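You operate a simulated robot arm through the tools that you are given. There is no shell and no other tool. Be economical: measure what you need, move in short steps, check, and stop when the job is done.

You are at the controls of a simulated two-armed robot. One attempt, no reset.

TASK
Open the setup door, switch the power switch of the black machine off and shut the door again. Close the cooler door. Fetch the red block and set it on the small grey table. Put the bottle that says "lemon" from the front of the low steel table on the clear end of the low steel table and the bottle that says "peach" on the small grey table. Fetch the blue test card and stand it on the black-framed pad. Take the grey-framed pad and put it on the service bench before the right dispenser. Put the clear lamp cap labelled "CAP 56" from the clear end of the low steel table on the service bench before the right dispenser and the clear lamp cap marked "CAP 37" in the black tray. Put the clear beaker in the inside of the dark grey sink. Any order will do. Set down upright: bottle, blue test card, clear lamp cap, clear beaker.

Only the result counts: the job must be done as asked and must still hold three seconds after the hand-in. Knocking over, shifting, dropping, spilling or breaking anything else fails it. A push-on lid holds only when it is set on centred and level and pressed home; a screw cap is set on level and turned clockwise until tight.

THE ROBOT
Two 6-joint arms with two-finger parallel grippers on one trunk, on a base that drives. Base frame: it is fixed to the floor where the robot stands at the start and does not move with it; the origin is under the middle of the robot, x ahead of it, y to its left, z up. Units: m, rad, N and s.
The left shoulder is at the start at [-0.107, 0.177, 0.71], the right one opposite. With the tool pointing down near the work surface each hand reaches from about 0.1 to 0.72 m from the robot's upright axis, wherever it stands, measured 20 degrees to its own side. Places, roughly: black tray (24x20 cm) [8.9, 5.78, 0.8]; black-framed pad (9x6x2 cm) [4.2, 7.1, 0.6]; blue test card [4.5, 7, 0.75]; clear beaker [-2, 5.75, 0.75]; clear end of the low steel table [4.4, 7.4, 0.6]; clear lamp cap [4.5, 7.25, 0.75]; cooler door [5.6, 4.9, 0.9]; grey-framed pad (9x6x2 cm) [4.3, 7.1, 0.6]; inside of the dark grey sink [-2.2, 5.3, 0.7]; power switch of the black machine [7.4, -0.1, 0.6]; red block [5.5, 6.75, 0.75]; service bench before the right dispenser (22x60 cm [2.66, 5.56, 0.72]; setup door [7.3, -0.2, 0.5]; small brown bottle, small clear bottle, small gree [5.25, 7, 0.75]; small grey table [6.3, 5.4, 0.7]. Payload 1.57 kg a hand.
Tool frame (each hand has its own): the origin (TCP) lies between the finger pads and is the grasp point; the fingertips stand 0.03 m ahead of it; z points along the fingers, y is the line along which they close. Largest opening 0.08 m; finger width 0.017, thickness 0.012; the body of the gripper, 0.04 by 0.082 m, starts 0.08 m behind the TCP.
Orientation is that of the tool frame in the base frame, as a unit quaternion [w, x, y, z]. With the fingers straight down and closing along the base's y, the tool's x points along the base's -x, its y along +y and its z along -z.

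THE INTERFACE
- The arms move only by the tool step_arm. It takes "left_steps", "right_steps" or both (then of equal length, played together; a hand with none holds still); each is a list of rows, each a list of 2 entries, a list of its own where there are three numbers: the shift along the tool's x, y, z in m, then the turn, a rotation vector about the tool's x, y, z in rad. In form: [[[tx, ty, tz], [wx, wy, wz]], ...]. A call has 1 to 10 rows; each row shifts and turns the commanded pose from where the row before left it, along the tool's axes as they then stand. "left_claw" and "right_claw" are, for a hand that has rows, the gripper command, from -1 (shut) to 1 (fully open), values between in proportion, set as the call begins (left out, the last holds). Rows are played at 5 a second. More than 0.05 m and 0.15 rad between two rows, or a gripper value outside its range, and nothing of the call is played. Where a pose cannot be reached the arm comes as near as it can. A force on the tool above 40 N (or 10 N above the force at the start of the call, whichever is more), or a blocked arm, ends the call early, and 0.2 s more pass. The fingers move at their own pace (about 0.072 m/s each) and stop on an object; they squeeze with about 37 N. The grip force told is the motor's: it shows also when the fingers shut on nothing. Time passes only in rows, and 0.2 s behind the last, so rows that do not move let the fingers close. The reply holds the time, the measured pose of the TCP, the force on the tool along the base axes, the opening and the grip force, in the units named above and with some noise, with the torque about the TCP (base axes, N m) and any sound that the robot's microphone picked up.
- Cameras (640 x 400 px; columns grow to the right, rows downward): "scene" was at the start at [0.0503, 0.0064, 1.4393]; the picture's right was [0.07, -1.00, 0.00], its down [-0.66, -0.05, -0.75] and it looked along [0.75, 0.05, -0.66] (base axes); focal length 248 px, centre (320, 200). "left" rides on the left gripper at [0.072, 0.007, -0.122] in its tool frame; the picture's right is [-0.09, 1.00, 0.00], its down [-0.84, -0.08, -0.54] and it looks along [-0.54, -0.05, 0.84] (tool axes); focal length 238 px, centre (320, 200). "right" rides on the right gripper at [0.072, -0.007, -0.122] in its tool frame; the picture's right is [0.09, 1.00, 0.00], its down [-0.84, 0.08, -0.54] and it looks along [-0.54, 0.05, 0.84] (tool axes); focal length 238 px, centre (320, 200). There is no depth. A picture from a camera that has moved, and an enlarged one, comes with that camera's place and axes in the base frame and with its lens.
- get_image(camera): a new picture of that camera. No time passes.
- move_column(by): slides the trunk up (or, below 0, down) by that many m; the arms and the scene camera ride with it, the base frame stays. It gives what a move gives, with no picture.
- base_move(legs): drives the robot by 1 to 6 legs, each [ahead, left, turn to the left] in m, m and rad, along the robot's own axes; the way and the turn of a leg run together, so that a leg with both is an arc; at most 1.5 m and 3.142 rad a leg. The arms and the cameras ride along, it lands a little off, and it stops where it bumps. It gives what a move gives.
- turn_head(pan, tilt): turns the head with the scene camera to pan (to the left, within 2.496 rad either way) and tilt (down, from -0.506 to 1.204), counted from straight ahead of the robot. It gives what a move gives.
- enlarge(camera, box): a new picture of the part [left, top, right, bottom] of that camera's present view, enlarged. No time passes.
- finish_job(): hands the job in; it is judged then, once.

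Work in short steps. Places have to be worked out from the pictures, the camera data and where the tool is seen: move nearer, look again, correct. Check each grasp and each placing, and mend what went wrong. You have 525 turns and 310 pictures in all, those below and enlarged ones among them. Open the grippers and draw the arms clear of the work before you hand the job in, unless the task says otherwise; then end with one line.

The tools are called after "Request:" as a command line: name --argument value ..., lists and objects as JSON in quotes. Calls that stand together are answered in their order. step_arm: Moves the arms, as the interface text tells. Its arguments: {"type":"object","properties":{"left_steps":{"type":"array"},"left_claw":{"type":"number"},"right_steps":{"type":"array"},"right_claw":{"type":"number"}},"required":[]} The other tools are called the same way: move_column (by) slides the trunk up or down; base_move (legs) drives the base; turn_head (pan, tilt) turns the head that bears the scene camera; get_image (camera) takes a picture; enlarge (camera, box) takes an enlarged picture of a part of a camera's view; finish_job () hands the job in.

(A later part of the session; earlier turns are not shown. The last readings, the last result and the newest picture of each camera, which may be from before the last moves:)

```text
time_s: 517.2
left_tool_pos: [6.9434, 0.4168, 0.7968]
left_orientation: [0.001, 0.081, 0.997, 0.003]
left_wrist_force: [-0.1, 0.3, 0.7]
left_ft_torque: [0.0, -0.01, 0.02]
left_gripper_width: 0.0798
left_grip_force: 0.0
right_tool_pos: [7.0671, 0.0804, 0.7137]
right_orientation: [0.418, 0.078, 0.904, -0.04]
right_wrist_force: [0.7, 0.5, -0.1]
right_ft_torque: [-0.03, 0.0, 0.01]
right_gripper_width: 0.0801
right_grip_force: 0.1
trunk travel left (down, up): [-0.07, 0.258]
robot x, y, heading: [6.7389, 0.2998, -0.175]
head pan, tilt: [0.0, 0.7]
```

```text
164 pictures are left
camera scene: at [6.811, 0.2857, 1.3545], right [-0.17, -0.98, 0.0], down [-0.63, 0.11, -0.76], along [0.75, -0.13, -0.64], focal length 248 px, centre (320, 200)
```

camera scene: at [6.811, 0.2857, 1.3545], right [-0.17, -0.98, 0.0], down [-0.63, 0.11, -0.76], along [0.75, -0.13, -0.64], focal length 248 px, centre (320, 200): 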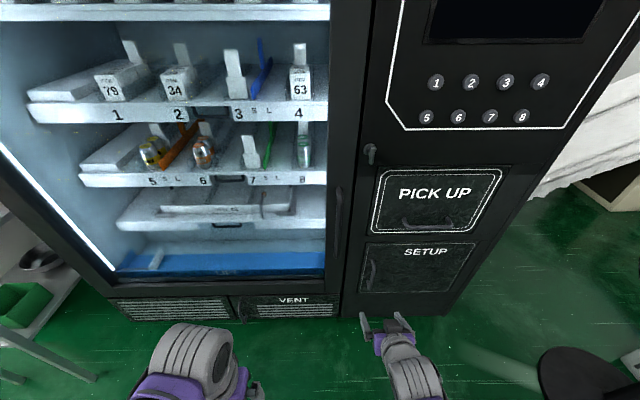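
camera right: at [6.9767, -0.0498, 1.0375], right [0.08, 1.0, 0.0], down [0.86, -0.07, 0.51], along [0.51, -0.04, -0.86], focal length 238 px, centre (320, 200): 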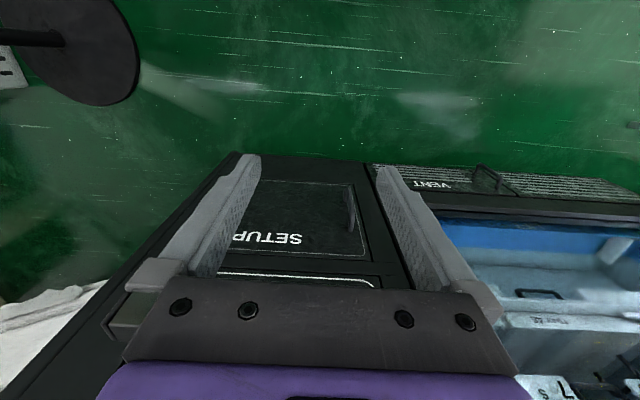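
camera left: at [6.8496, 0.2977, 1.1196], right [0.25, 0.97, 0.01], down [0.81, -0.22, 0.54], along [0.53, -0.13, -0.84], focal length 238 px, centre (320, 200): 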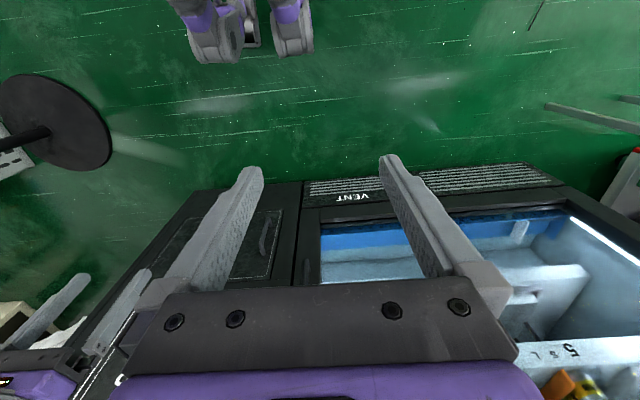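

Clear view of the SETUP door now; I enlarge it.

Request:
enlarge --camera "scene" --box '[330, 150, 510, 340]'

```text
2.11 times, centred on (420, 245) of scene
camera zoom: at [6.811, 0.2857, 1.3545], right [-0.17, -0.98, 0.0], down [-0.63, 0.11, -0.76], along [0.75, -0.13, -0.64], focal length 523 px, centre (110, 105)
```

zoom: 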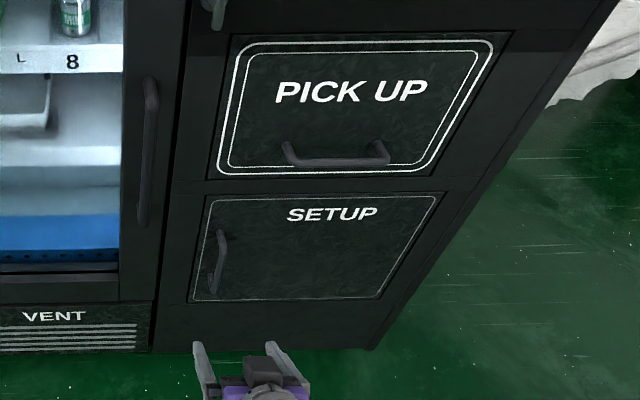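

Door corners: y 0.03 to -0.345, z 0.355–0.69; handle at (7.30, 0.01), z 0.44–0.63. I finish turning the right hand to point forward while moving ahead a bit.

Request:
step_arm --right_steps '[[[-0.02, 0, 0.02], [0, -0.15, 0]], [[-0.015, 0, 0.025], [0, -0.15, 0]], [[-0.01, 0, 0.025], [0, -0.15, 0]], [[0, -0.015, 0.025], [0, -0.15, 0]], [[0, -0.014, 0.02], [0, -0.106, 0]], [[0.045, 0, 0], [0, 0, 0]], [[0.045, 0, 0], [0, 0, 0]], [[0.045, 0, 0], [0, 0, 0]], [[0.03, 0, 0], [0, 0, 0]]]'

Request:
enlarge --camera "scene" --box '[330, 150, 510, 340]'

Request:
get_image --camera "right"

```text
time_s: 519.2
left_tool_pos: [6.9436, 0.4171, 0.799]
left_orientation: [0.0, 0.082, 0.997, 0.005]
left_wrist_force: [-0.3, -0.8, -0.2]
left_ft_torque: [-0.03, -0.03, 0.0]
left_gripper_width: 0.08
left_grip_force: 0.1
right_tool_pos: [7.2084, 0.0342, 0.6267]
right_orientation: [0.641, 0.079, 0.76, -0.077]
right_wrist_force: [0.6, -0.2, 0.7]
right_ft_torque: [-0.01, 0.01, -0.02]
right_gripper_width: 0.0798
right_grip_force: 0.0
right hand out of reach, approached as far as the arm can: row 3, 4, 5, 6, 7, 8, 9
trunk travel left (down, up): [-0.07, 0.258]
robot x, y, heading: [6.7388, 0.2969, -0.171]
head pan, tilt: [0.0, 0.7]
```

```text
2.11 times, centred on (420, 245) of scene
camera zoom: at [6.8111, 0.2857, 1.3545], right [-0.17, -0.98, 0.0], down [-0.63, 0.11, -0.76], along [0.75, -0.13, -0.64], focal length 523 px, centre (110, 105)
```

zoom: 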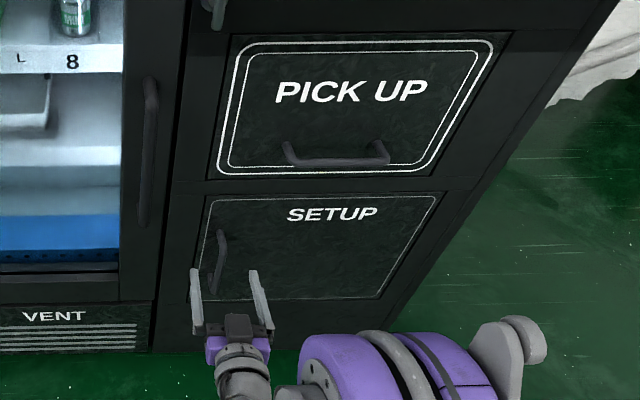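

```text
161 pictures are left
camera right: at [7.0783, 0.0567, 0.5757], right [0.2, 0.97, -0.11], down [-0.37, 0.18, 0.91], along [0.91, -0.15, 0.39], focal length 238 px, centre (320, 200)
```

right: 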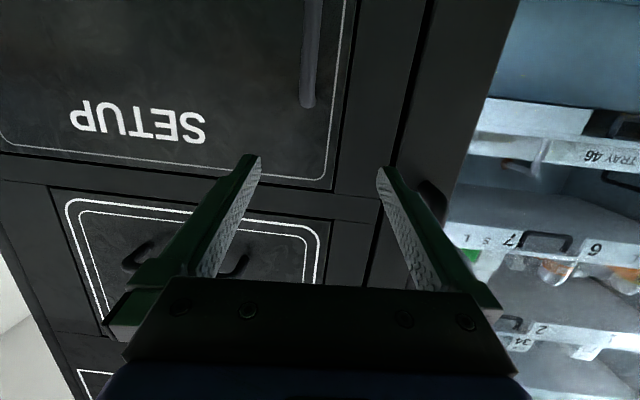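

The arm is too folded to point forward at this distance. I back the base 0.2 m so it can extend, and re-check with a null step.

Request:
base_move --legs '[[-0.2, 0.0, 0]]'

Request:
step_arm --right_steps '[[[0, 0, 0.03], [0, 0, 0]], [[0, 0, 0.03], [0, 0, 0]], [[0, 0, 0.03], [0, 0, 0]]]'

```text
time_s: 520.8
left_tool_pos: [6.7466, 0.4511, 0.798]
left_orientation: [0.0, 0.08, 0.997, 0.005]
left_wrist_force: [0.2, -0.4, 0.6]
left_ft_torque: [-0.03, 0.0, 0.0]
left_gripper_width: 0.0799
left_grip_force: 0.1
right_tool_pos: [7.0117, 0.0699, 0.6269]
right_orientation: [0.642, 0.078, 0.759, -0.076]
right_wrist_force: [-0.7, 0.1, -1.6]
right_ft_torque: [0.01, 0.0, -0.01]
right_gripper_width: 0.0799
right_grip_force: 0.1
trunk travel left (down, up): [-0.07, 0.258]
robot x, y, heading: [6.5385, 0.3306, -0.171]
head pan, tilt: [0.0, 0.7]
```

```text
time_s: 521.6
left_tool_pos: [6.7473, 0.4522, 0.797]
left_orientation: [0.001, 0.08, 0.997, 0.004]
left_wrist_force: [-0.2, -0.7, -0.7]
left_ft_torque: [-0.04, -0.01, -0.01]
left_gripper_width: 0.0804
left_grip_force: 0.0
right_tool_pos: [7.1, 0.0498, 0.6104]
right_orientation: [0.641, 0.078, 0.76, -0.076]
right_wrist_force: [0.2, 0.3, -0.6]
right_ft_torque: [0.01, 0.01, 0.02]
right_gripper_width: 0.0799
right_grip_force: 0.0
trunk travel left (down, up): [-0.07, 0.258]
robot x, y, heading: [6.5414, 0.3321, -0.172]
head pan, tilt: [0.0, 0.7]
```

Commands reset to the actual pose, good. I correct the orientation to level and move to the pre-grasp spot in front of the handle.

Request:
step_arm --right_steps '[[[0, 0, 0], [-0.022, -0.084, 0.006]], [[0, 0, 0], [-0.022, -0.084, 0.006]], [[0.035, -0.002, 0], [0, 0, 0]], [[0.035, -0.003, 0], [0, 0, 0]], [[0, 0, 0.04], [0, 0, 0]], [[0, 0, 0.04], [0, 0, 0]], [[0, 0, 0.03], [0, 0, 0]]]'

Request:
enlarge --camera "scene" --box '[310, 110, 470, 290]'

Request:
get_image --camera "right"

```text
time_s: 523.2
left_tool_pos: [6.7467, 0.4519, 0.7982]
left_orientation: [0.0, 0.079, 0.997, 0.005]
left_wrist_force: [-0.2, 1.4, -0.6]
left_ft_torque: [0.02, 0.01, 0.01]
left_gripper_width: 0.0798
left_grip_force: 0.0
right_tool_pos: [7.1983, 0.0259, 0.5337]
right_orientation: [0.671, 0.078, 0.733, -0.078]
right_wrist_force: [0.1, 0.1, 0.4]
right_ft_torque: [0.03, -0.01, -0.01]
right_gripper_width: 0.0799
right_grip_force: 0.1
right hand out of reach, approached as far as the arm can: row 2
trunk travel left (down, up): [-0.07, 0.258]
robot x, y, heading: [6.5401, 0.3331, -0.171]
head pan, tilt: [0.0, 0.7]
```

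```text
2.22 times, centred on (390, 200) of scene
camera zoom: at [6.6143, 0.3205, 1.3545], right [-0.17, -0.98, 0.0], down [-0.63, 0.11, -0.76], along [0.75, -0.13, -0.64], focal length 552 px, centre (164, 200)
```

zoom: 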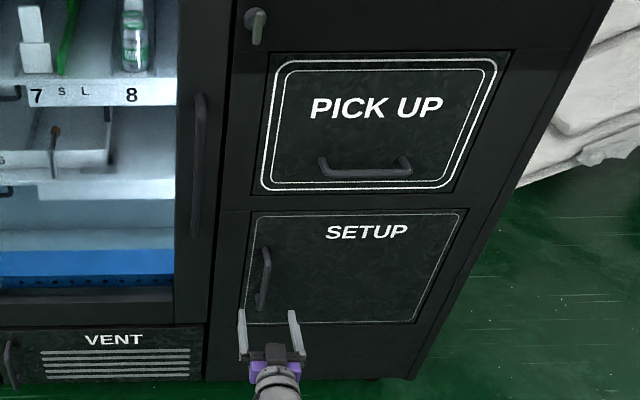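

```text
159 pictures are left
camera right: at [7.0738, 0.0474, 0.4715], right [0.21, 0.97, -0.1], down [-0.44, 0.18, 0.88], along [0.87, -0.14, 0.46], focal length 238 px, centre (320, 200)
```

right: 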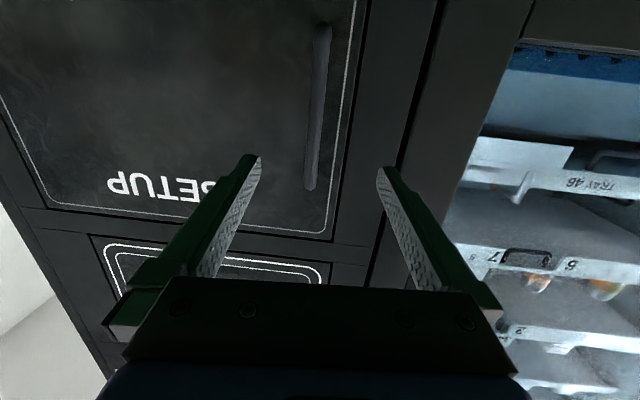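

The handle is centred between the fingers. I advance 8.5 cm and close on it.

Request:
step_arm --right_steps '[[[0, 0, 0.04], [0, 0, 0]], [[0, 0, 0.03], [0, 0, 0]], [[0, 0, 0.015], [0, 0, 0]]]'

Request:
get_image --camera "right"

```text
time_s: 524.0
left_tool_pos: [6.7471, 0.4524, 0.7977]
left_orientation: [0.001, 0.08, 0.997, 0.005]
left_wrist_force: [0.4, -0.3, -0.7]
left_ft_torque: [0.0, 0.02, -0.05]
left_gripper_width: 0.0798
left_grip_force: 0.2
right_tool_pos: [7.2825, 0.0101, 0.5254]
right_orientation: [0.672, 0.077, 0.733, -0.076]
right_wrist_force: [-0.4, 0.3, 0.4]
right_ft_torque: [0.02, 0.0, 0.01]
right_gripper_width: 0.0797
right_grip_force: 0.0
right hand out of reach, approached as far as the arm can: row 3
trunk travel left (down, up): [-0.07, 0.258]
robot x, y, heading: [6.5389, 0.3308, -0.174]
head pan, tilt: [0.0, 0.7]
```

```text
158 pictures are left
camera right: at [7.1579, 0.0322, 0.4641], right [0.21, 0.97, -0.1], down [-0.44, 0.18, 0.88], along [0.87, -0.14, 0.46], focal length 238 px, centre (320, 200)
```

right: 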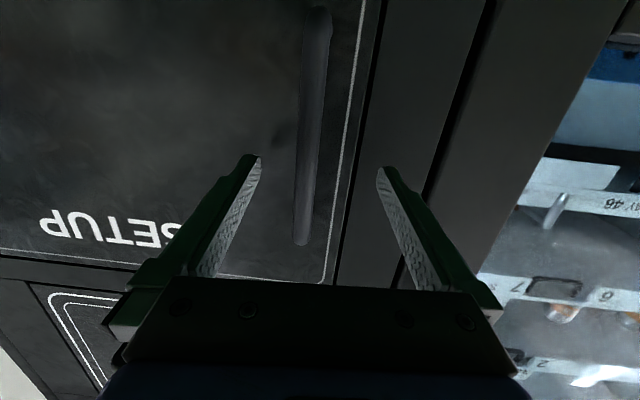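

The bar is between the fingers; I close.

Request:
step_arm --right_steps '[[[0, 0, 0], [0, 0, 0]], [[0, 0, 0], [0, 0, 0]], [[0, 0, 0], [0, 0, 0]], [[0, 0, 0], [0, 0, 0]]]' --right_claw -1

Request:
get_image --camera "right"

```text
time_s: 525.0
left_tool_pos: [6.7462, 0.4494, 0.7985]
left_orientation: [0.0, 0.081, 0.997, 0.005]
left_wrist_force: [0.0, -0.3, 0.2]
left_ft_torque: [0.0, 0.02, 0.0]
left_gripper_width: 0.0799
left_grip_force: 0.0
right_tool_pos: [7.2806, 0.0014, 0.5247]
right_orientation: [0.671, 0.082, 0.732, -0.08]
right_wrist_force: [-1.3, -33.6, 0.8]
right_ft_torque: [0.19, -0.13, -0.69]
right_gripper_width: 0.0137
right_grip_force: 30.2
trunk travel left (down, up): [-0.07, 0.258]
robot x, y, heading: [6.5364, 0.3332, -0.176]
head pan, tilt: [0.0, 0.7]
```

```text
157 pictures are left
camera right: at [7.1561, 0.0246, 0.4639], right [0.22, 0.97, -0.1], down [-0.44, 0.19, 0.88], along [0.87, -0.15, 0.47], focal length 238 px, centre (320, 200)
```

right: 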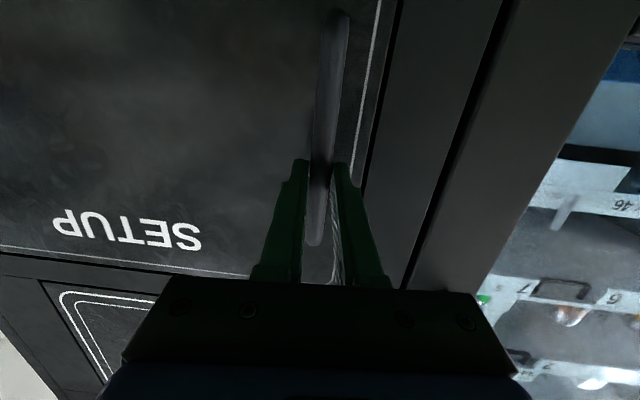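

The handle is gripped. I test-pull 3 cm straight back.

Request:
step_arm --right_steps '[[[0, 0, -0.015], [0, 0, 0]], [[0, 0, -0.015], [0, 0, 0]], [[0, 0, -0.015], [0, 0, 0]]]'

Request:
get_image --camera "right"

```text
time_s: 525.4
left_tool_pos: [6.747, 0.4517, 0.797]
left_orientation: [0.0, 0.082, 0.997, 0.004]
left_wrist_force: [0.2, -0.4, -0.1]
left_ft_torque: [0.01, 0.03, -0.02]
left_gripper_width: 0.08
left_grip_force: 0.1
right_tool_pos: [7.2676, 0.0005, 0.526]
right_orientation: [0.67, 0.081, 0.733, -0.08]
right_wrist_force: [1.3, -3.5, -6.0]
right_ft_torque: [0.32, 0.09, -0.21]
right_gripper_width: 0.0137
right_grip_force: 30.1
trunk travel left (down, up): [-0.07, 0.258]
robot x, y, heading: [6.5393, 0.3346, -0.174]
head pan, tilt: [0.0, 0.7]
stopped in row 2 (right hand): the force on the tool passed its limit at 46 N (the readings are from after the stop); the commanded pose is now the measured one
```

```text
156 pictures are left
camera right: at [7.1421, 0.0252, 0.4644], right [0.22, 0.97, -0.1], down [-0.43, 0.19, 0.88], along [0.87, -0.15, 0.46], focal length 238 px, centre (320, 200)
```

right: 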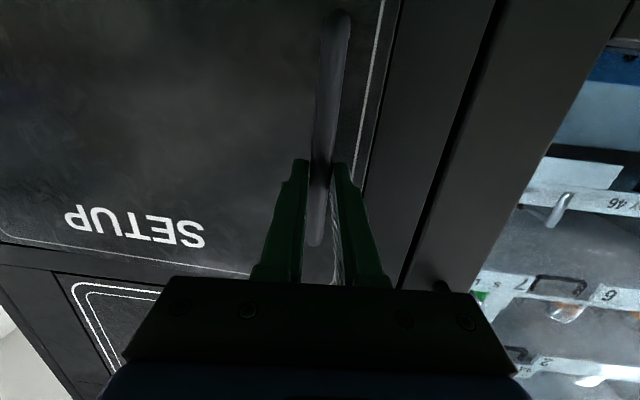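

Force spiked then dropped while the handle moved 13 mm with me, so the catch likely released. I continue pulling.

Request:
step_arm --right_steps '[[[0, 0, -0.015], [0, 0, 0]], [[0, -0.001, -0.015], [0, 0, 0]], [[0, -0.001, -0.015], [0, 0, 0]]]'

Request:
get_image --camera "right"

```text
time_s: 526.1
left_tool_pos: [6.7471, 0.45, 0.7977]
left_orientation: [-0.001, 0.083, 0.997, 0.005]
left_wrist_force: [-0.3, -0.1, 0.7]
left_ft_torque: [-0.02, 0.01, 0.05]
left_gripper_width: 0.08
left_grip_force: 0.1
right_tool_pos: [7.2315, -0.001, 0.5259]
right_orientation: [0.669, 0.085, 0.734, -0.085]
right_wrist_force: [0.7, -4.6, -13.6]
right_ft_torque: [0.43, 0.76, -0.21]
right_gripper_width: 0.0138
right_grip_force: 30.0
trunk travel left (down, up): [-0.07, 0.258]
robot x, y, heading: [6.542, 0.3317, -0.175]
head pan, tilt: [0.0, 0.7]
stopped in row 3 (right hand): the force on the tool passed its limit at 43 N (the readings are from after the stop); the commanded pose is now the measured one
```

```text
155 pictures are left
camera right: at [7.1059, 0.0248, 0.4656], right [0.23, 0.97, -0.1], down [-0.43, 0.19, 0.88], along [0.87, -0.16, 0.46], focal length 238 px, centre (320, 200)
```

right: 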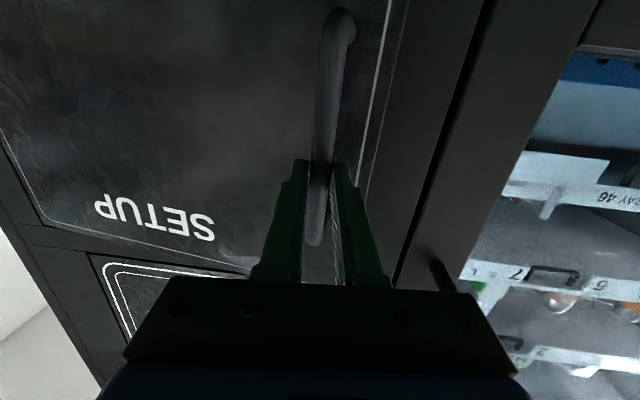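

Opening works (5 cm). I keep pulling along the arc, adding small right shift, height compensation and a slight left yaw.

Request:
step_arm --right_steps '[[[0.003, -0.003, -0.012], [-0.03, 0, 0]], [[0.001, -0.003, -0.014], [-0.03, 0, 0]], [[0.001, -0.004, -0.014], [-0.03, 0, 0]], [[0.001, -0.004, -0.014], [-0.03, 0, 0]]]'

Request:
get_image --camera "right"

```text
time_s: 527.1
left_tool_pos: [6.7458, 0.45, 0.7992]
left_orientation: [0.001, 0.081, 0.997, 0.004]
left_wrist_force: [1.2, -1.1, -0.5]
left_ft_torque: [0.0, 0.04, 0.01]
left_gripper_width: 0.08
left_grip_force: 0.1
right_tool_pos: [7.2057, -0.0033, 0.5156]
right_orientation: [0.645, 0.09, 0.754, -0.088]
right_wrist_force: [0.4, -3.7, 24.6]
right_ft_torque: [0.39, -0.62, -0.1]
right_gripper_width: 0.0137
right_grip_force: 30.6
right hand out of reach, approached as far as the arm can: row 1, 2, 4
trunk travel left (down, up): [-0.07, 0.258]
robot x, y, heading: [6.5373, 0.3328, -0.174]
head pan, tilt: [0.0, 0.7]
```

```text
154 pictures are left
camera right: at [7.0766, 0.0238, 0.4636], right [0.23, 0.97, -0.11], down [-0.37, 0.19, 0.91], along [0.9, -0.17, 0.4], focal length 238 px, centre (320, 200)
```

right: 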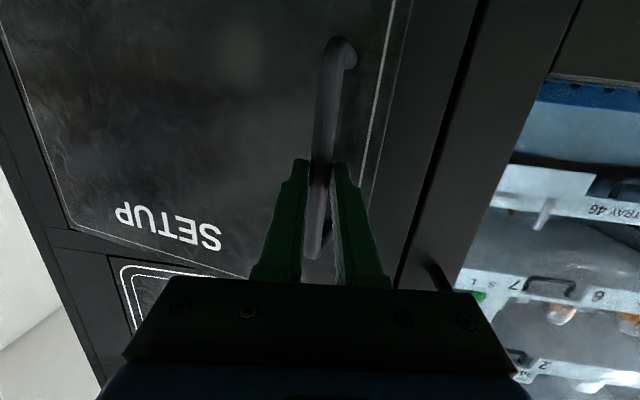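

The arm folds to its limit, so I pull with the base instead: back and slightly right along the door's arc, after easing the vertical force.

Request:
step_arm --right_steps '[[[-0.004, 0, 0], [0, 0, 0]]]'

Request:
base_move --legs '[[-0.06, -0.018, 0]]'

Request:
get_image --camera "right"

Request:
get_image --camera "scene"

```text
time_s: 527.5
left_tool_pos: [6.7469, 0.4494, 0.7978]
left_orientation: [0.0, 0.083, 0.997, 0.004]
left_wrist_force: [-0.2, -0.9, -0.4]
left_ft_torque: [0.04, 0.02, -0.03]
left_gripper_width: 0.0798
left_grip_force: 0.1
right_tool_pos: [7.2056, -0.0016, 0.5166]
right_orientation: [0.642, 0.089, 0.757, -0.086]
right_wrist_force: [-0.7, -1.7, -3.0]
right_ft_torque: [0.15, -0.89, -0.12]
right_gripper_width: 0.0136
right_grip_force: 30.0
trunk travel left (down, up): [-0.07, 0.258]
robot x, y, heading: [6.5412, 0.3326, -0.181]
head pan, tilt: [0.0, 0.7]
```

```text
time_s: 528.5
left_tool_pos: [6.6846, 0.4403, 0.7988]
left_orientation: [0.0, 0.083, 0.997, 0.005]
left_wrist_force: [0.2, -0.5, 0.0]
left_ft_torque: [0.02, -0.04, 0.01]
left_gripper_width: 0.08
left_grip_force: 0.1
right_tool_pos: [7.1439, -0.0168, 0.5183]
right_orientation: [0.645, 0.093, 0.753, -0.091]
right_wrist_force: [11.8, -32.8, 2.7]
right_ft_torque: [0.09, -0.43, -0.62]
right_gripper_width: 0.0137
right_grip_force: 30.2
trunk travel left (down, up): [-0.07, 0.258]
robot x, y, heading: [6.4769, 0.3245, -0.182]
head pan, tilt: [0.0, 0.7]
```

```text
153 pictures are left
camera right: at [7.0152, 0.0109, 0.4659], right [0.24, 0.96, -0.11], down [-0.37, 0.19, 0.91], along [0.9, -0.18, 0.4], focal length 238 px, centre (320, 200)
```

right: 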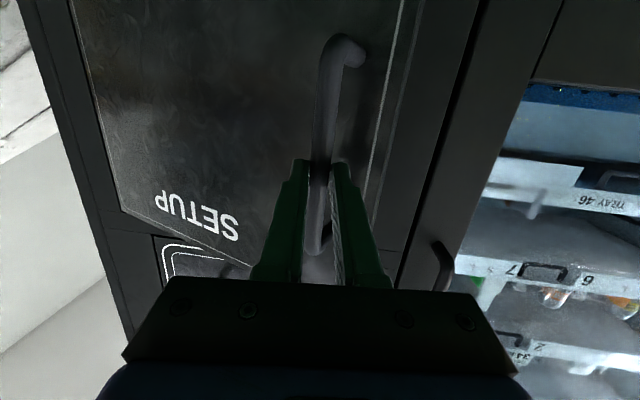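

```text
152 pictures are left
camera scene: at [6.5521, 0.3092, 1.3545], right [-0.18, -0.98, 0.0], down [-0.63, 0.12, -0.76], along [0.75, -0.13, -0.64], focal length 248 px, centre (320, 200)
```

scene: 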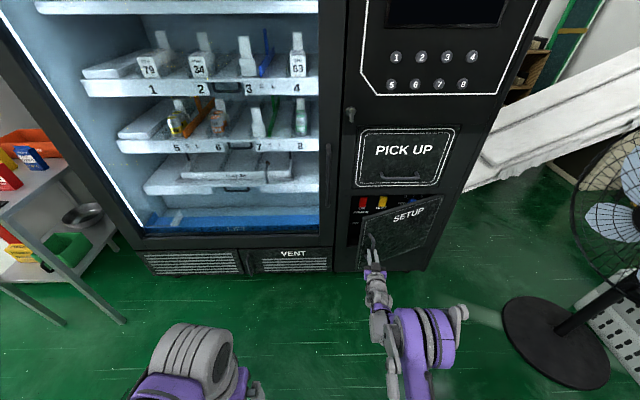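

The door is about 30° open, switches visible inside. I continue back and more to the right.

Request:
base_move --legs '[[-0.03, -0.03, 0], [-0.045, -0.035, 0]]'

Request:
get_image --camera "scene"

```text
time_s: 530.1
left_tool_pos: [6.5986, 0.3919, 0.7992]
left_orientation: [0.0, 0.083, 0.997, 0.004]
left_wrist_force: [0.0, -0.1, 0.6]
left_ft_torque: [0.01, -0.01, 0.0]
left_gripper_width: 0.0799
left_grip_force: 0.0
right_tool_pos: [7.0576, -0.0653, 0.5201]
right_orientation: [0.644, 0.093, 0.754, -0.092]
right_wrist_force: [-11.9, 16.6, -2.9]
right_ft_torque: [0.39, 0.0, 0.26]
right_gripper_width: 0.0138
right_grip_force: 30.3
trunk travel left (down, up): [-0.07, 0.258]
robot x, y, heading: [6.3891, 0.2727, -0.182]
head pan, tilt: [0.0, 0.7]
```

```text
151 pictures are left
camera scene: at [6.4656, 0.2616, 1.3545], right [-0.18, -0.98, 0.0], down [-0.63, 0.11, -0.77], along [0.75, -0.14, -0.64], focal length 248 px, centre (320, 200)
```

scene: 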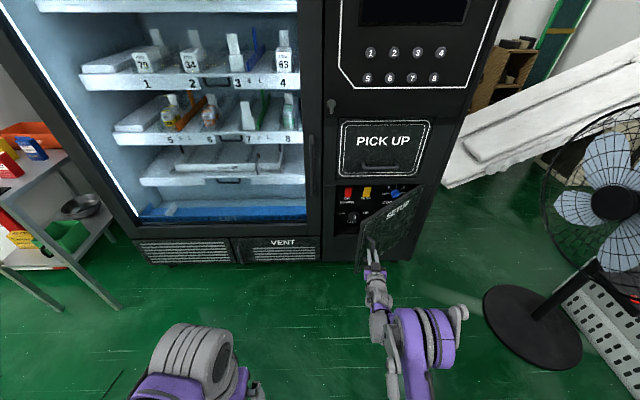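

About 45° open. I continue along the arc to about 70°.

Request:
base_move --legs '[[-0.05, -0.055, 0], [-0.035, -0.065, 0]]'

Request:
get_image --camera "scene"

```text
time_s: 532.1
left_tool_pos: [6.4949, 0.2877, 0.7995]
left_orientation: [0.0, 0.083, 0.997, 0.004]
left_wrist_force: [-0.5, -0.2, 0.5]
left_ft_torque: [0.0, -0.03, 0.0]
left_gripper_width: 0.0798
left_grip_force: 0.0
right_tool_pos: [6.9519, -0.1714, 0.5186]
right_orientation: [0.645, 0.092, 0.753, -0.091]
right_wrist_force: [18.3, -12.3, 4.4]
right_ft_torque: [0.18, -0.34, -0.05]
right_gripper_width: 0.0139
right_grip_force: 30.4
trunk travel left (down, up): [-0.07, 0.258]
robot x, y, heading: [6.2893, 0.1728, -0.179]
head pan, tilt: [0.0, 0.7]
```

```text
150 pictures are left
camera scene: at [6.362, 0.1573, 1.3544], right [-0.18, -0.98, 0.0], down [-0.63, 0.12, -0.76], along [0.75, -0.14, -0.64], focal length 248 px, centre (320, 200)
```

scene: 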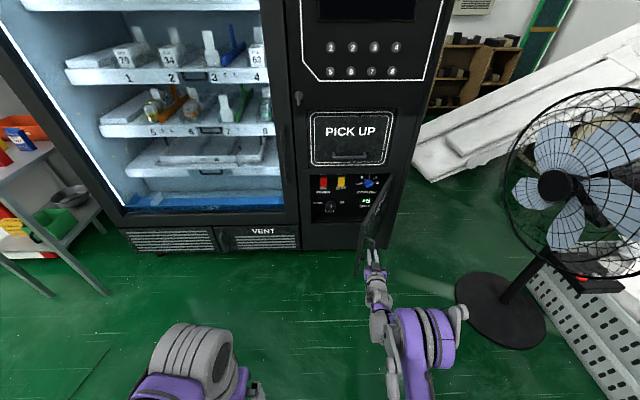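

About 70° open; one more small move to bring it near 90°.

Request:
base_move --legs '[[-0.015, -0.06, 0], [0.0, -0.06, 0]]'

Request:
get_image --camera "scene"

Request:
enlarge --camera "scene" --box '[260, 130, 400, 270]'

```text
time_s: 534.1
left_tool_pos: [6.4576, 0.1743, 0.7993]
left_orientation: [0.001, 0.083, 0.997, 0.005]
left_wrist_force: [-0.3, -0.7, 0.3]
left_ft_torque: [0.02, 0.01, 0.0]
left_gripper_width: 0.0799
left_grip_force: 0.1
right_tool_pos: [6.9169, -0.2839, 0.5207]
right_orientation: [0.644, 0.093, 0.753, -0.092]
right_wrist_force: [-17.7, 4.0, 4.6]
right_ft_torque: [0.23, 0.0, 0.04]
right_gripper_width: 0.0136
right_grip_force: 29.7
trunk travel left (down, up): [-0.07, 0.258]
robot x, y, heading: [6.2515, 0.0574, -0.18]
head pan, tilt: [0.0, 0.7]
```

```text
149 pictures are left
camera scene: at [6.3238, 0.0447, 1.3547], right [-0.18, -0.98, 0.0], down [-0.63, 0.11, -0.77], along [0.75, -0.14, -0.64], focal length 248 px, centre (320, 200)
```

scene: 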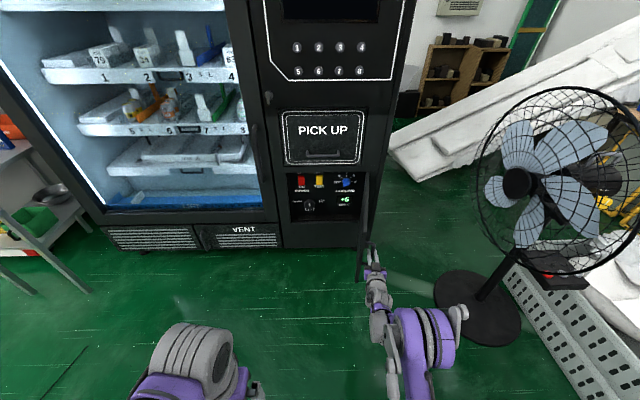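

```text
2.86 times, centred on (330, 200) of scene
camera zoom: at [6.3238, 0.0447, 1.3547], right [-0.18, -0.98, 0.0], down [-0.63, 0.11, -0.77], along [0.75, -0.14, -0.64], focal length 710 px, centre (291, 200)
```

zoom: 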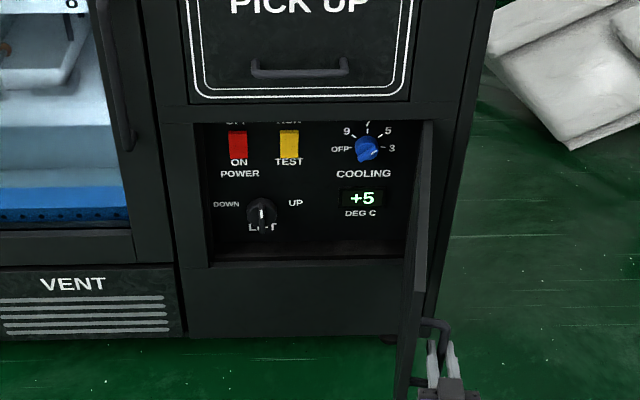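

The door stands at about 90° and inside I see the POWER rocker (OFF on top, ON below). I open the right gripper slightly and back away from the handle.

Request:
step_arm --right_steps '[[[0, 0, 0], [0, 0, 0]], [[0, 0, 0], [0, 0, 0]], [[0, 0, 0], [0, 0, 0]]]' --right_claw -0.4

Request:
base_move --legs '[[-0.12, 0, 0]]'

Request:
get_image --camera "scene"

Request:
enlarge --camera "scene" --box '[260, 150, 380, 240]'

```text
time_s: 534.9
left_tool_pos: [6.4587, 0.1747, 0.7983]
left_orientation: [0.0, 0.084, 0.996, 0.005]
left_wrist_force: [0.3, 0.0, -0.3]
left_ft_torque: [0.0, 0.01, -0.01]
left_gripper_width: 0.08
left_grip_force: 0.1
right_tool_pos: [6.916, -0.284, 0.5196]
right_orientation: [0.644, 0.092, 0.754, -0.091]
right_wrist_force: [0.3, 0.2, -0.5]
right_ft_torque: [0.0, 0.03, 0.0]
right_gripper_width: 0.0241
right_grip_force: 0.0
trunk travel left (down, up): [-0.07, 0.258]
robot x, y, heading: [6.2513, 0.0575, -0.177]
head pan, tilt: [0.0, 0.7]
```

```text
time_s: 536.1
left_tool_pos: [6.3382, 0.1958, 0.7989]
left_orientation: [0.001, 0.084, 0.996, 0.005]
left_wrist_force: [0.3, 0.9, 0.2]
left_ft_torque: [0.01, 0.02, -0.03]
left_gripper_width: 0.0801
left_grip_force: 0.0
right_tool_pos: [6.7961, -0.2614, 0.5189]
right_orientation: [0.645, 0.092, 0.753, -0.091]
right_wrist_force: [0.1, 0.3, -0.2]
right_ft_torque: [-0.03, -0.02, 0.01]
right_gripper_width: 0.0239
right_grip_force: 0.0
trunk travel left (down, up): [-0.07, 0.258]
robot x, y, heading: [6.1326, 0.0773, -0.177]
head pan, tilt: [0.0, 0.7]
```

```text
147 pictures are left
camera scene: at [6.2046, 0.0665, 1.3545], right [-0.18, -0.98, 0.0], down [-0.63, 0.11, -0.77], along [0.75, -0.14, -0.64], focal length 248 px, centre (320, 200)
```

scene: 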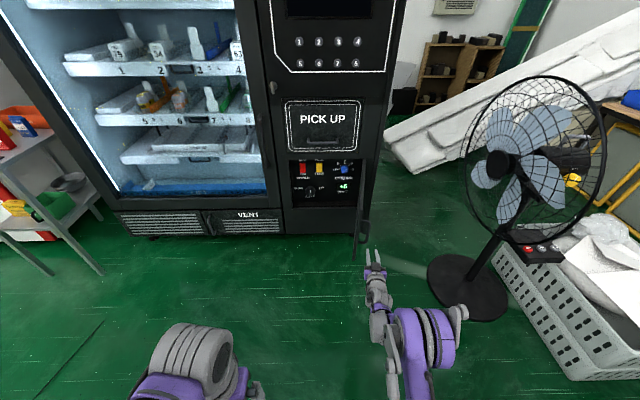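

```text
4.44 times, centred on (320, 195) of scene
camera zoom: at [6.2046, 0.0665, 1.3545], right [-0.18, -0.98, 0.0], down [-0.63, 0.11, -0.77], along [0.75, -0.14, -0.64], focal length 1104 px, centre (320, 222)
```

zoom: 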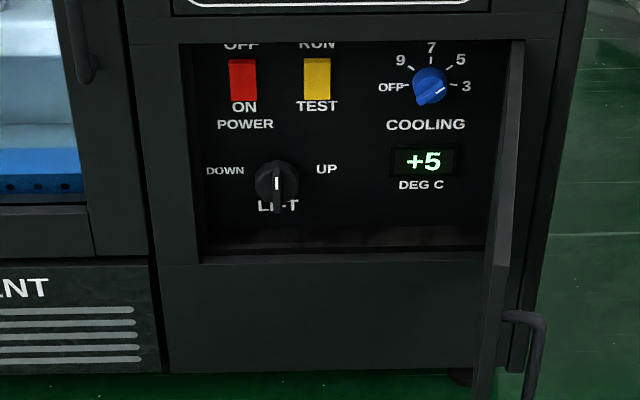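

The door stays open by itself. The POWER rocker is near (7.36, -0.05, 0.61). I turn the right hand back down and prepare the left hand to point forward.

Request:
step_arm --right_steps '[[[0, 0, 0], [0, 0.15, 0]], [[0, 0, 0], [0, 0.15, 0]], [[0, 0, 0], [0, 0.15, 0]], [[0, 0, 0], [0, 0.15, 0]], [[0, 0, 0], [0, 0.15, 0]], [[0, 0, 0], [0, 0.15, 0]], [[0, 0, 0], [0, 0.15, 0]], [[0, 0, 0], [0, 0.15, 0]], [[0, 0, 0], [0, 0.15, 0]], [[0, 0, 0], [0, 0.06, 0]]]' --left_steps '[[[-0.05, 0, 0], [0, 0, 0]], [[-0.05, 0, 0], [0, 0, 0]], [[-0.05, 0, 0], [0, 0, 0]], [[-0.05, 0, 0], [0, 0, 0]], [[-0.05, 0, 0], [0, 0, 0]], [[-0.05, 0, 0], [0, 0, 0]], [[-0.05, 0, 0], [0, 0, 0]], [[0, 0, 0], [0, -0.15, 0]], [[0, 0, 0], [0, -0.15, 0]], [[0, 0, 0], [0, -0.15, 0]]]' --right_claw 1 --left_claw -1

Request:
step_arm --right_steps '[[[0.02, 0, -0.045], [0, 0, 0]], [[0.02, 0, -0.045], [0, 0, 0]], [[0.02, 0, -0.045], [0, 0, 0]], [[0.02, 0, -0.045], [0, 0, 0]], [[0.02, 0, -0.045], [0, 0, 0]], [[0.02, 0, -0.045], [0, 0, 0]], [[0.03, 0, -0.04], [0, 0, 0]], [[0.03, 0, -0.04], [0, 0, 0]], [[0.05, 0, 0], [0, 0, 0]], [[0.05, 0, 0], [0, 0, 0]]]' --left_steps '[[[0, 0, 0], [0, -0.15, 0]], [[0, 0, 0], [0, -0.15, 0]], [[0, 0, 0], [0, -0.15, 0]], [[0, 0, 0], [0, -0.15, 0]], [[0, 0, 0], [0, -0.15, 0]], [[0, 0, 0], [0, -0.15, 0]], [[0, 0, 0], [0, -0.15, 0]], [[0, 0, 0], [0, -0.06, 0]], [[0, 0, 0], [0, 0, 0]], [[0, 0, 0], [0, 0, 0]]]'

Request:
get_image --camera "scene"

```text
time_s: 538.3
left_tool_pos: [6.6829, 0.1386, 0.798]
left_orientation: [0.224, 0.082, 0.971, -0.014]
left_wrist_force: [0.0, 0.5, 0.9]
left_ft_torque: [0.0, -0.01, 0.0]
left_gripper_width: 0.0003
left_grip_force: 21.5
right_tool_pos: [6.7954, -0.2705, 0.5218]
right_orientation: [0.09, 0.147, 0.985, -0.028]
right_wrist_force: [-0.4, 0.1, -0.2]
right_ft_torque: [-0.01, 0.01, 0.0]
right_gripper_width: 0.0798
right_grip_force: 0.0
right hand out of reach, approached as far as the arm can: row 1, 2
trunk travel left (down, up): [-0.07, 0.258]
robot x, y, heading: [6.1309, 0.078, -0.18]
head pan, tilt: [0.0, 0.7]
```

```text
time_s: 540.5
left_tool_pos: [6.6851, 0.1438, 0.7958]
left_orientation: [0.665, 0.057, 0.743, -0.041]
left_wrist_force: [-1.3, -0.8, 0.1]
left_ft_torque: [0.01, 0.04, 0.03]
left_gripper_width: 0.0
left_grip_force: 21.6
left hand out of reach, approached as far as the arm can: row 7
right_tool_pos: [6.4723, -0.1624, 0.8118]
right_orientation: [0.09, 0.148, 0.985, -0.028]
right_wrist_force: [-0.1, -0.1, 0.1]
right_ft_torque: [-0.02, 0.0, 0.04]
right_gripper_width: 0.0801
right_grip_force: 0.0
trunk travel left (down, up): [-0.07, 0.258]
robot x, y, heading: [6.136, 0.0799, -0.178]
head pan, tilt: [0.0, 0.7]
```

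```text
145 pictures are left
camera scene: at [6.2044, 0.0665, 1.3546], right [-0.18, -0.98, 0.0], down [-0.63, 0.11, -0.77], along [0.75, -0.14, -0.64], focal length 248 px, centre (320, 200)
```

scene: 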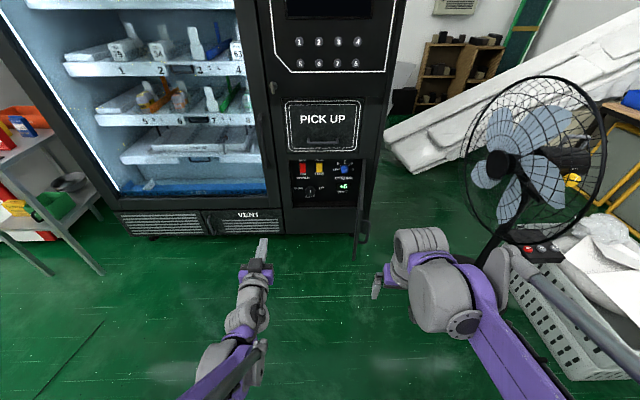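

The left hand points forward. I lower it to the rocker's height, shift it right 7 cm, and drive 0.3 m ahead, then look with its camera.

Request:
step_arm --left_steps '[[[0.04, -0.02, 0], [0, 0, 0]], [[0.04, -0.02, 0], [0, 0, 0]], [[0.04, -0.015, 0], [0, 0, 0]], [[0.04, -0.015, 0], [0, 0, 0]]]'

Request:
base_move --legs '[[0.3, 0, 0]]'

Request:
get_image --camera "left"

Request:
get_image --camera "scene"

```text
time_s: 541.5
left_tool_pos: [6.6591, 0.0802, 0.6353]
left_orientation: [0.666, 0.057, 0.743, -0.041]
left_wrist_force: [-0.2, 0.2, -0.4]
left_ft_torque: [-0.02, 0.01, 0.02]
left_gripper_width: 0.0001
left_grip_force: 21.9
right_tool_pos: [6.4737, -0.1626, 0.8119]
right_orientation: [0.089, 0.148, 0.984, -0.029]
right_wrist_force: [0.8, 0.6, -0.5]
right_ft_torque: [-0.02, 0.02, 0.01]
right_gripper_width: 0.0799
right_grip_force: 0.0
trunk travel left (down, up): [-0.07, 0.258]
robot x, y, heading: [6.1332, 0.0783, -0.176]
head pan, tilt: [0.0, 0.7]
```

```text
time_s: 543.6
left_tool_pos: [6.9529, 0.0277, 0.6355]
left_orientation: [0.666, 0.057, 0.743, -0.041]
left_wrist_force: [0.9, 0.4, -0.4]
left_ft_torque: [-0.01, 0.01, 0.03]
left_gripper_width: 0.0
left_grip_force: 21.3
right_tool_pos: [6.7685, -0.2166, 0.812]
right_orientation: [0.09, 0.149, 0.984, -0.029]
right_wrist_force: [-0.1, 1.1, 0.5]
right_ft_torque: [-0.01, 0.04, 0.01]
right_gripper_width: 0.0799
right_grip_force: 0.1
trunk travel left (down, up): [-0.07, 0.258]
robot x, y, heading: [6.4283, 0.0239, -0.18]
head pan, tilt: [0.0, 0.7]
```

```text
144 pictures are left
camera left: at [6.8264, 0.0537, 0.5779], right [0.15, 0.98, 0.11], down [-0.45, -0.03, 0.89], along [0.88, -0.18, 0.44], focal length 238 px, centre (320, 200)
```

left: 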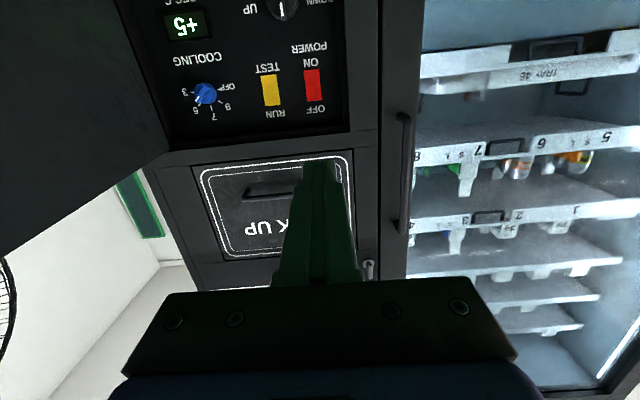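

```text
143 pictures are left
camera scene: at [6.5002, 0.0127, 1.3545], right [-0.18, -0.98, 0.0], down [-0.63, 0.12, -0.76], along [0.75, -0.14, -0.64], focal length 248 px, centre (320, 200)
```

scene: 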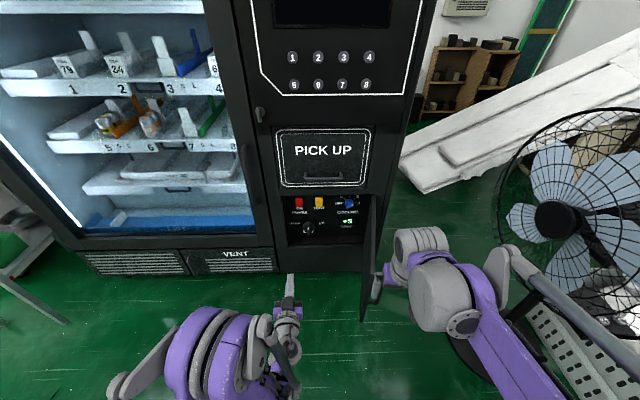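

The left camera sees the rocker at about (313, 87); I enlarge to judge which half is pressed.

Request:
enlarge --camera "left" --box '[240, 30, 368, 130]'

Request:
enlarge --camera "scene" --box '[280, 180, 376, 240]'

```text
4.00 times, centred on (304, 80) of left
camera zoom: at [6.8264, 0.0537, 0.5779], right [0.15, 0.98, 0.11], down [-0.45, -0.03, 0.89], along [0.88, -0.18, 0.44], focal length 953 px, centre (384, 680)
```

zoom: 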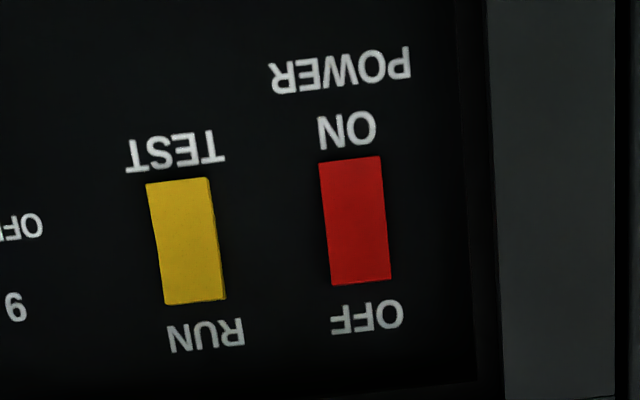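

```text
6.67 times, centred on (328, 210) of scene
camera zoom: at [6.5002, 0.0127, 1.3545], right [-0.18, -0.98, 0.0], down [-0.63, 0.12, -0.76], along [0.75, -0.14, -0.64], focal length 1656 px, centre (267, 133)
```

zoom: 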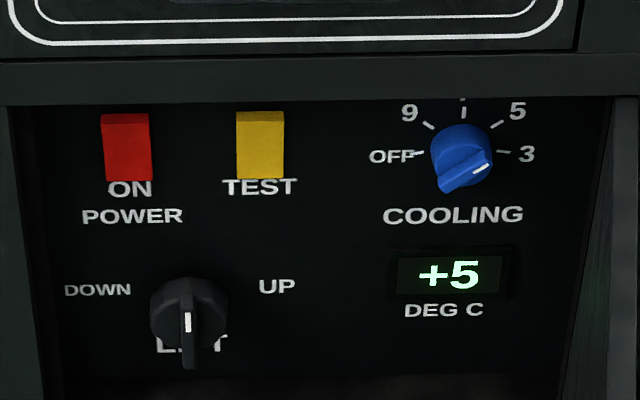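

Triangulation gives the rocker centre (7.409, -0.052, 0.582), spanning z 0.552–0.613; I must press near z 0.60 (OFF). I lower the left hand 3 cm and drive 0.22 m ahead.

Request:
step_arm --left_steps '[[[0.032, 0, 0], [0, 0, 0]]]'

Request:
base_move --legs '[[0.22, 0, 0]]'

Request:
get_image --camera "left"

Request:
get_image --camera "scene"

```text
time_s: 544.0
left_tool_pos: [6.9594, 0.0243, 0.6099]
left_orientation: [0.665, 0.057, 0.744, -0.041]
left_wrist_force: [-0.6, -0.3, -0.6]
left_ft_torque: [0.02, -0.01, -0.01]
left_gripper_width: 0.0001
left_grip_force: 21.4
left hand out of reach, approached as far as the arm can: row 1
right_tool_pos: [6.7683, -0.215, 0.8106]
right_orientation: [0.09, 0.148, 0.984, -0.029]
right_wrist_force: [-0.5, 0.0, 0.2]
right_ft_torque: [0.01, 0.01, 0.0]
right_gripper_width: 0.0802
right_grip_force: 0.0
trunk travel left (down, up): [-0.07, 0.258]
robot x, y, heading: [6.4219, 0.0255, -0.18]
head pan, tilt: [0.0, 0.7]
```

```text
time_s: 545.6
left_tool_pos: [7.1702, -0.0138, 0.6095]
left_orientation: [0.665, 0.058, 0.744, -0.042]
left_wrist_force: [0.2, -0.4, 0.6]
left_ft_torque: [-0.03, -0.01, -0.01]
left_gripper_width: 0.0
left_grip_force: 21.1
right_tool_pos: [6.9793, -0.2538, 0.8112]
right_orientation: [0.09, 0.148, 0.984, -0.029]
right_wrist_force: [0.4, 0.1, -0.6]
right_ft_torque: [-0.01, 0.0, -0.02]
right_gripper_width: 0.0799
right_grip_force: 0.0
trunk travel left (down, up): [-0.07, 0.258]
robot x, y, heading: [6.637, -0.0131, -0.182]
head pan, tilt: [0.0, 0.7]
```

```text
140 pictures are left
camera left: at [7.0438, 0.0127, 0.5518], right [0.15, 0.98, 0.11], down [-0.45, -0.03, 0.89], along [0.88, -0.18, 0.44], focal length 238 px, centre (320, 200)
```

left: 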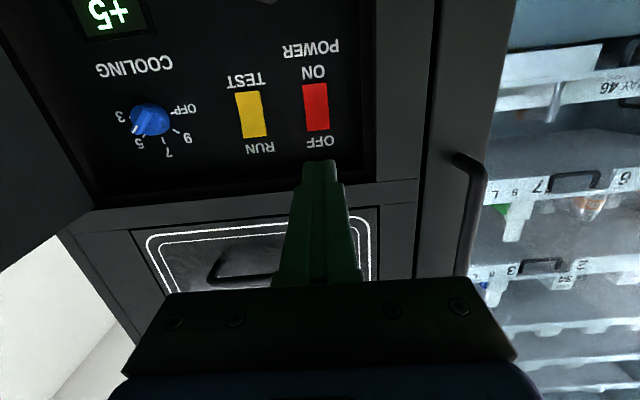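

```text
139 pictures are left
camera scene: at [6.7114, -0.0257, 1.3545], right [-0.18, -0.98, 0.0], down [-0.63, 0.12, -0.76], along [0.75, -0.14, -0.64], focal length 248 px, centre (320, 200)
```

scene: 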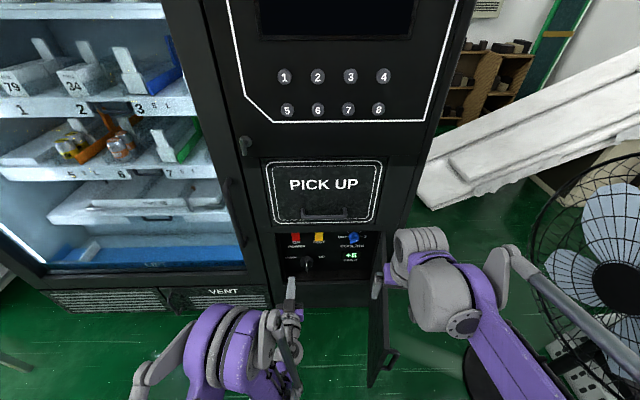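

Well lined up. I push the left hand forward 0.17 m, holding its height near z≈0.605, then look.

Request:
step_arm --left_steps '[[[-0.0045, 0, 0.043], [0, 0, 0]], [[-0.0045, 0, 0.043], [0, 0, 0]], [[-0.0045, 0, 0.043], [0, 0, 0]], [[-0.0045, 0, 0.038], [0, 0, 0]]]'

Request:
get_image --camera "left"

Request:
enlarge --camera "scene" --box '[260, 210, 380, 290]'

```text
time_s: 546.6
left_tool_pos: [7.3378, -0.036, 0.6112]
left_orientation: [0.666, 0.057, 0.743, -0.041]
left_wrist_force: [-0.5, 0.4, 0.3]
left_ft_torque: [0.0, 0.0, -0.01]
left_gripper_width: 0.0001
left_grip_force: 21.8
right_tool_pos: [6.9782, -0.2542, 0.8114]
right_orientation: [0.091, 0.148, 0.984, -0.029]
right_wrist_force: [-0.9, -0.3, -0.6]
right_ft_torque: [-0.04, -0.02, 0.01]
right_gripper_width: 0.0801
right_grip_force: 0.0
trunk travel left (down, up): [-0.07, 0.258]
robot x, y, heading: [6.6358, -0.0122, -0.185]
head pan, tilt: [0.0, 0.7]
```

```text
138 pictures are left
camera left: at [7.2122, -0.0102, 0.5523], right [0.15, 0.98, 0.11], down [-0.45, -0.03, 0.89], along [0.88, -0.18, 0.44], focal length 238 px, centre (320, 200)
```

left: 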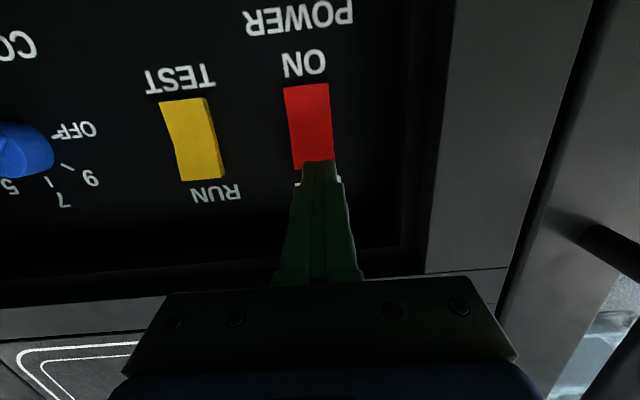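

```text
5.00 times, centred on (320, 250) of scene
camera zoom: at [6.7111, -0.0255, 1.3545], right [-0.18, -0.98, 0.0], down [-0.63, 0.12, -0.76], along [0.75, -0.14, -0.64], focal length 1242 px, centre (320, -50)
```

zoom: 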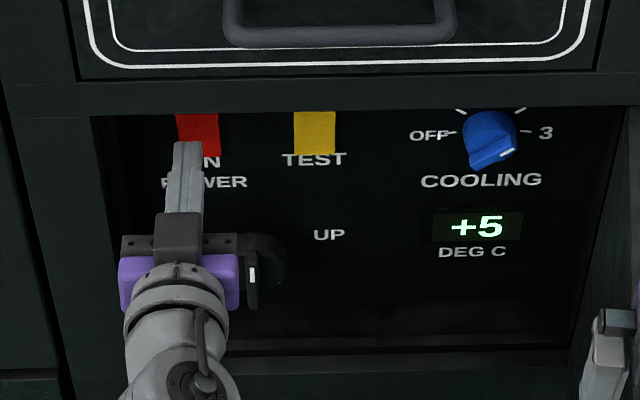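

The tip is just before the OFF end. I adjust 5 mm lower and 4 mm right and press in small steps.

Request:
step_arm --left_steps '[[[0.005, -0.004, 0.01], [0, 0, 0]], [[0, 0, 0.008], [0, 0, 0]], [[0, 0, 0.006], [0, 0, 0]], [[0, 0, 0.005], [0, 0, 0]]]'

Request:
enlarge --camera "left" --box '[240, 50, 400, 200]'

```text
time_s: 547.6
left_tool_pos: [7.3638, -0.0441, 0.6021]
left_orientation: [0.665, 0.056, 0.743, -0.04]
left_wrist_force: [-4.4, 0.2, 3.1]
left_ft_torque: [-0.03, -0.13, -0.02]
left_gripper_width: 0.0
left_grip_force: 21.6
right_tool_pos: [6.9799, -0.2538, 0.8128]
right_orientation: [0.09, 0.148, 0.985, -0.028]
right_wrist_force: [-0.5, 0.3, 0.5]
right_ft_torque: [0.01, -0.04, -0.01]
right_gripper_width: 0.08
right_grip_force: 0.1
trunk travel left (down, up): [-0.07, 0.258]
robot x, y, heading: [6.6371, -0.0158, -0.177]
head pan, tilt: [0.0, 0.7]
```

```text
2.67 times, centred on (320, 125) of left
camera zoom: at [7.238, -0.0178, 0.5429], right [0.15, 0.98, 0.11], down [-0.45, -0.03, 0.89], along [0.88, -0.18, 0.44], focal length 636 px, centre (320, 400)
```

zoom: 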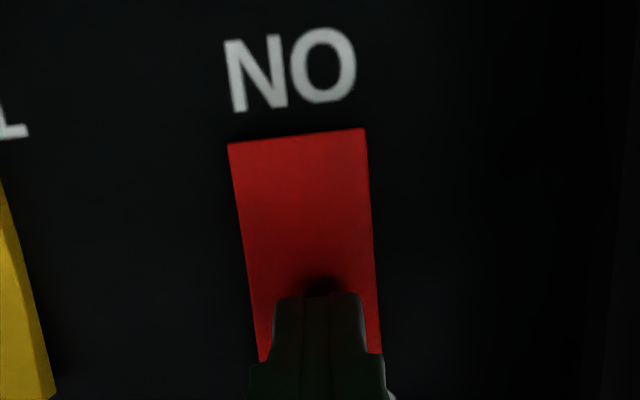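

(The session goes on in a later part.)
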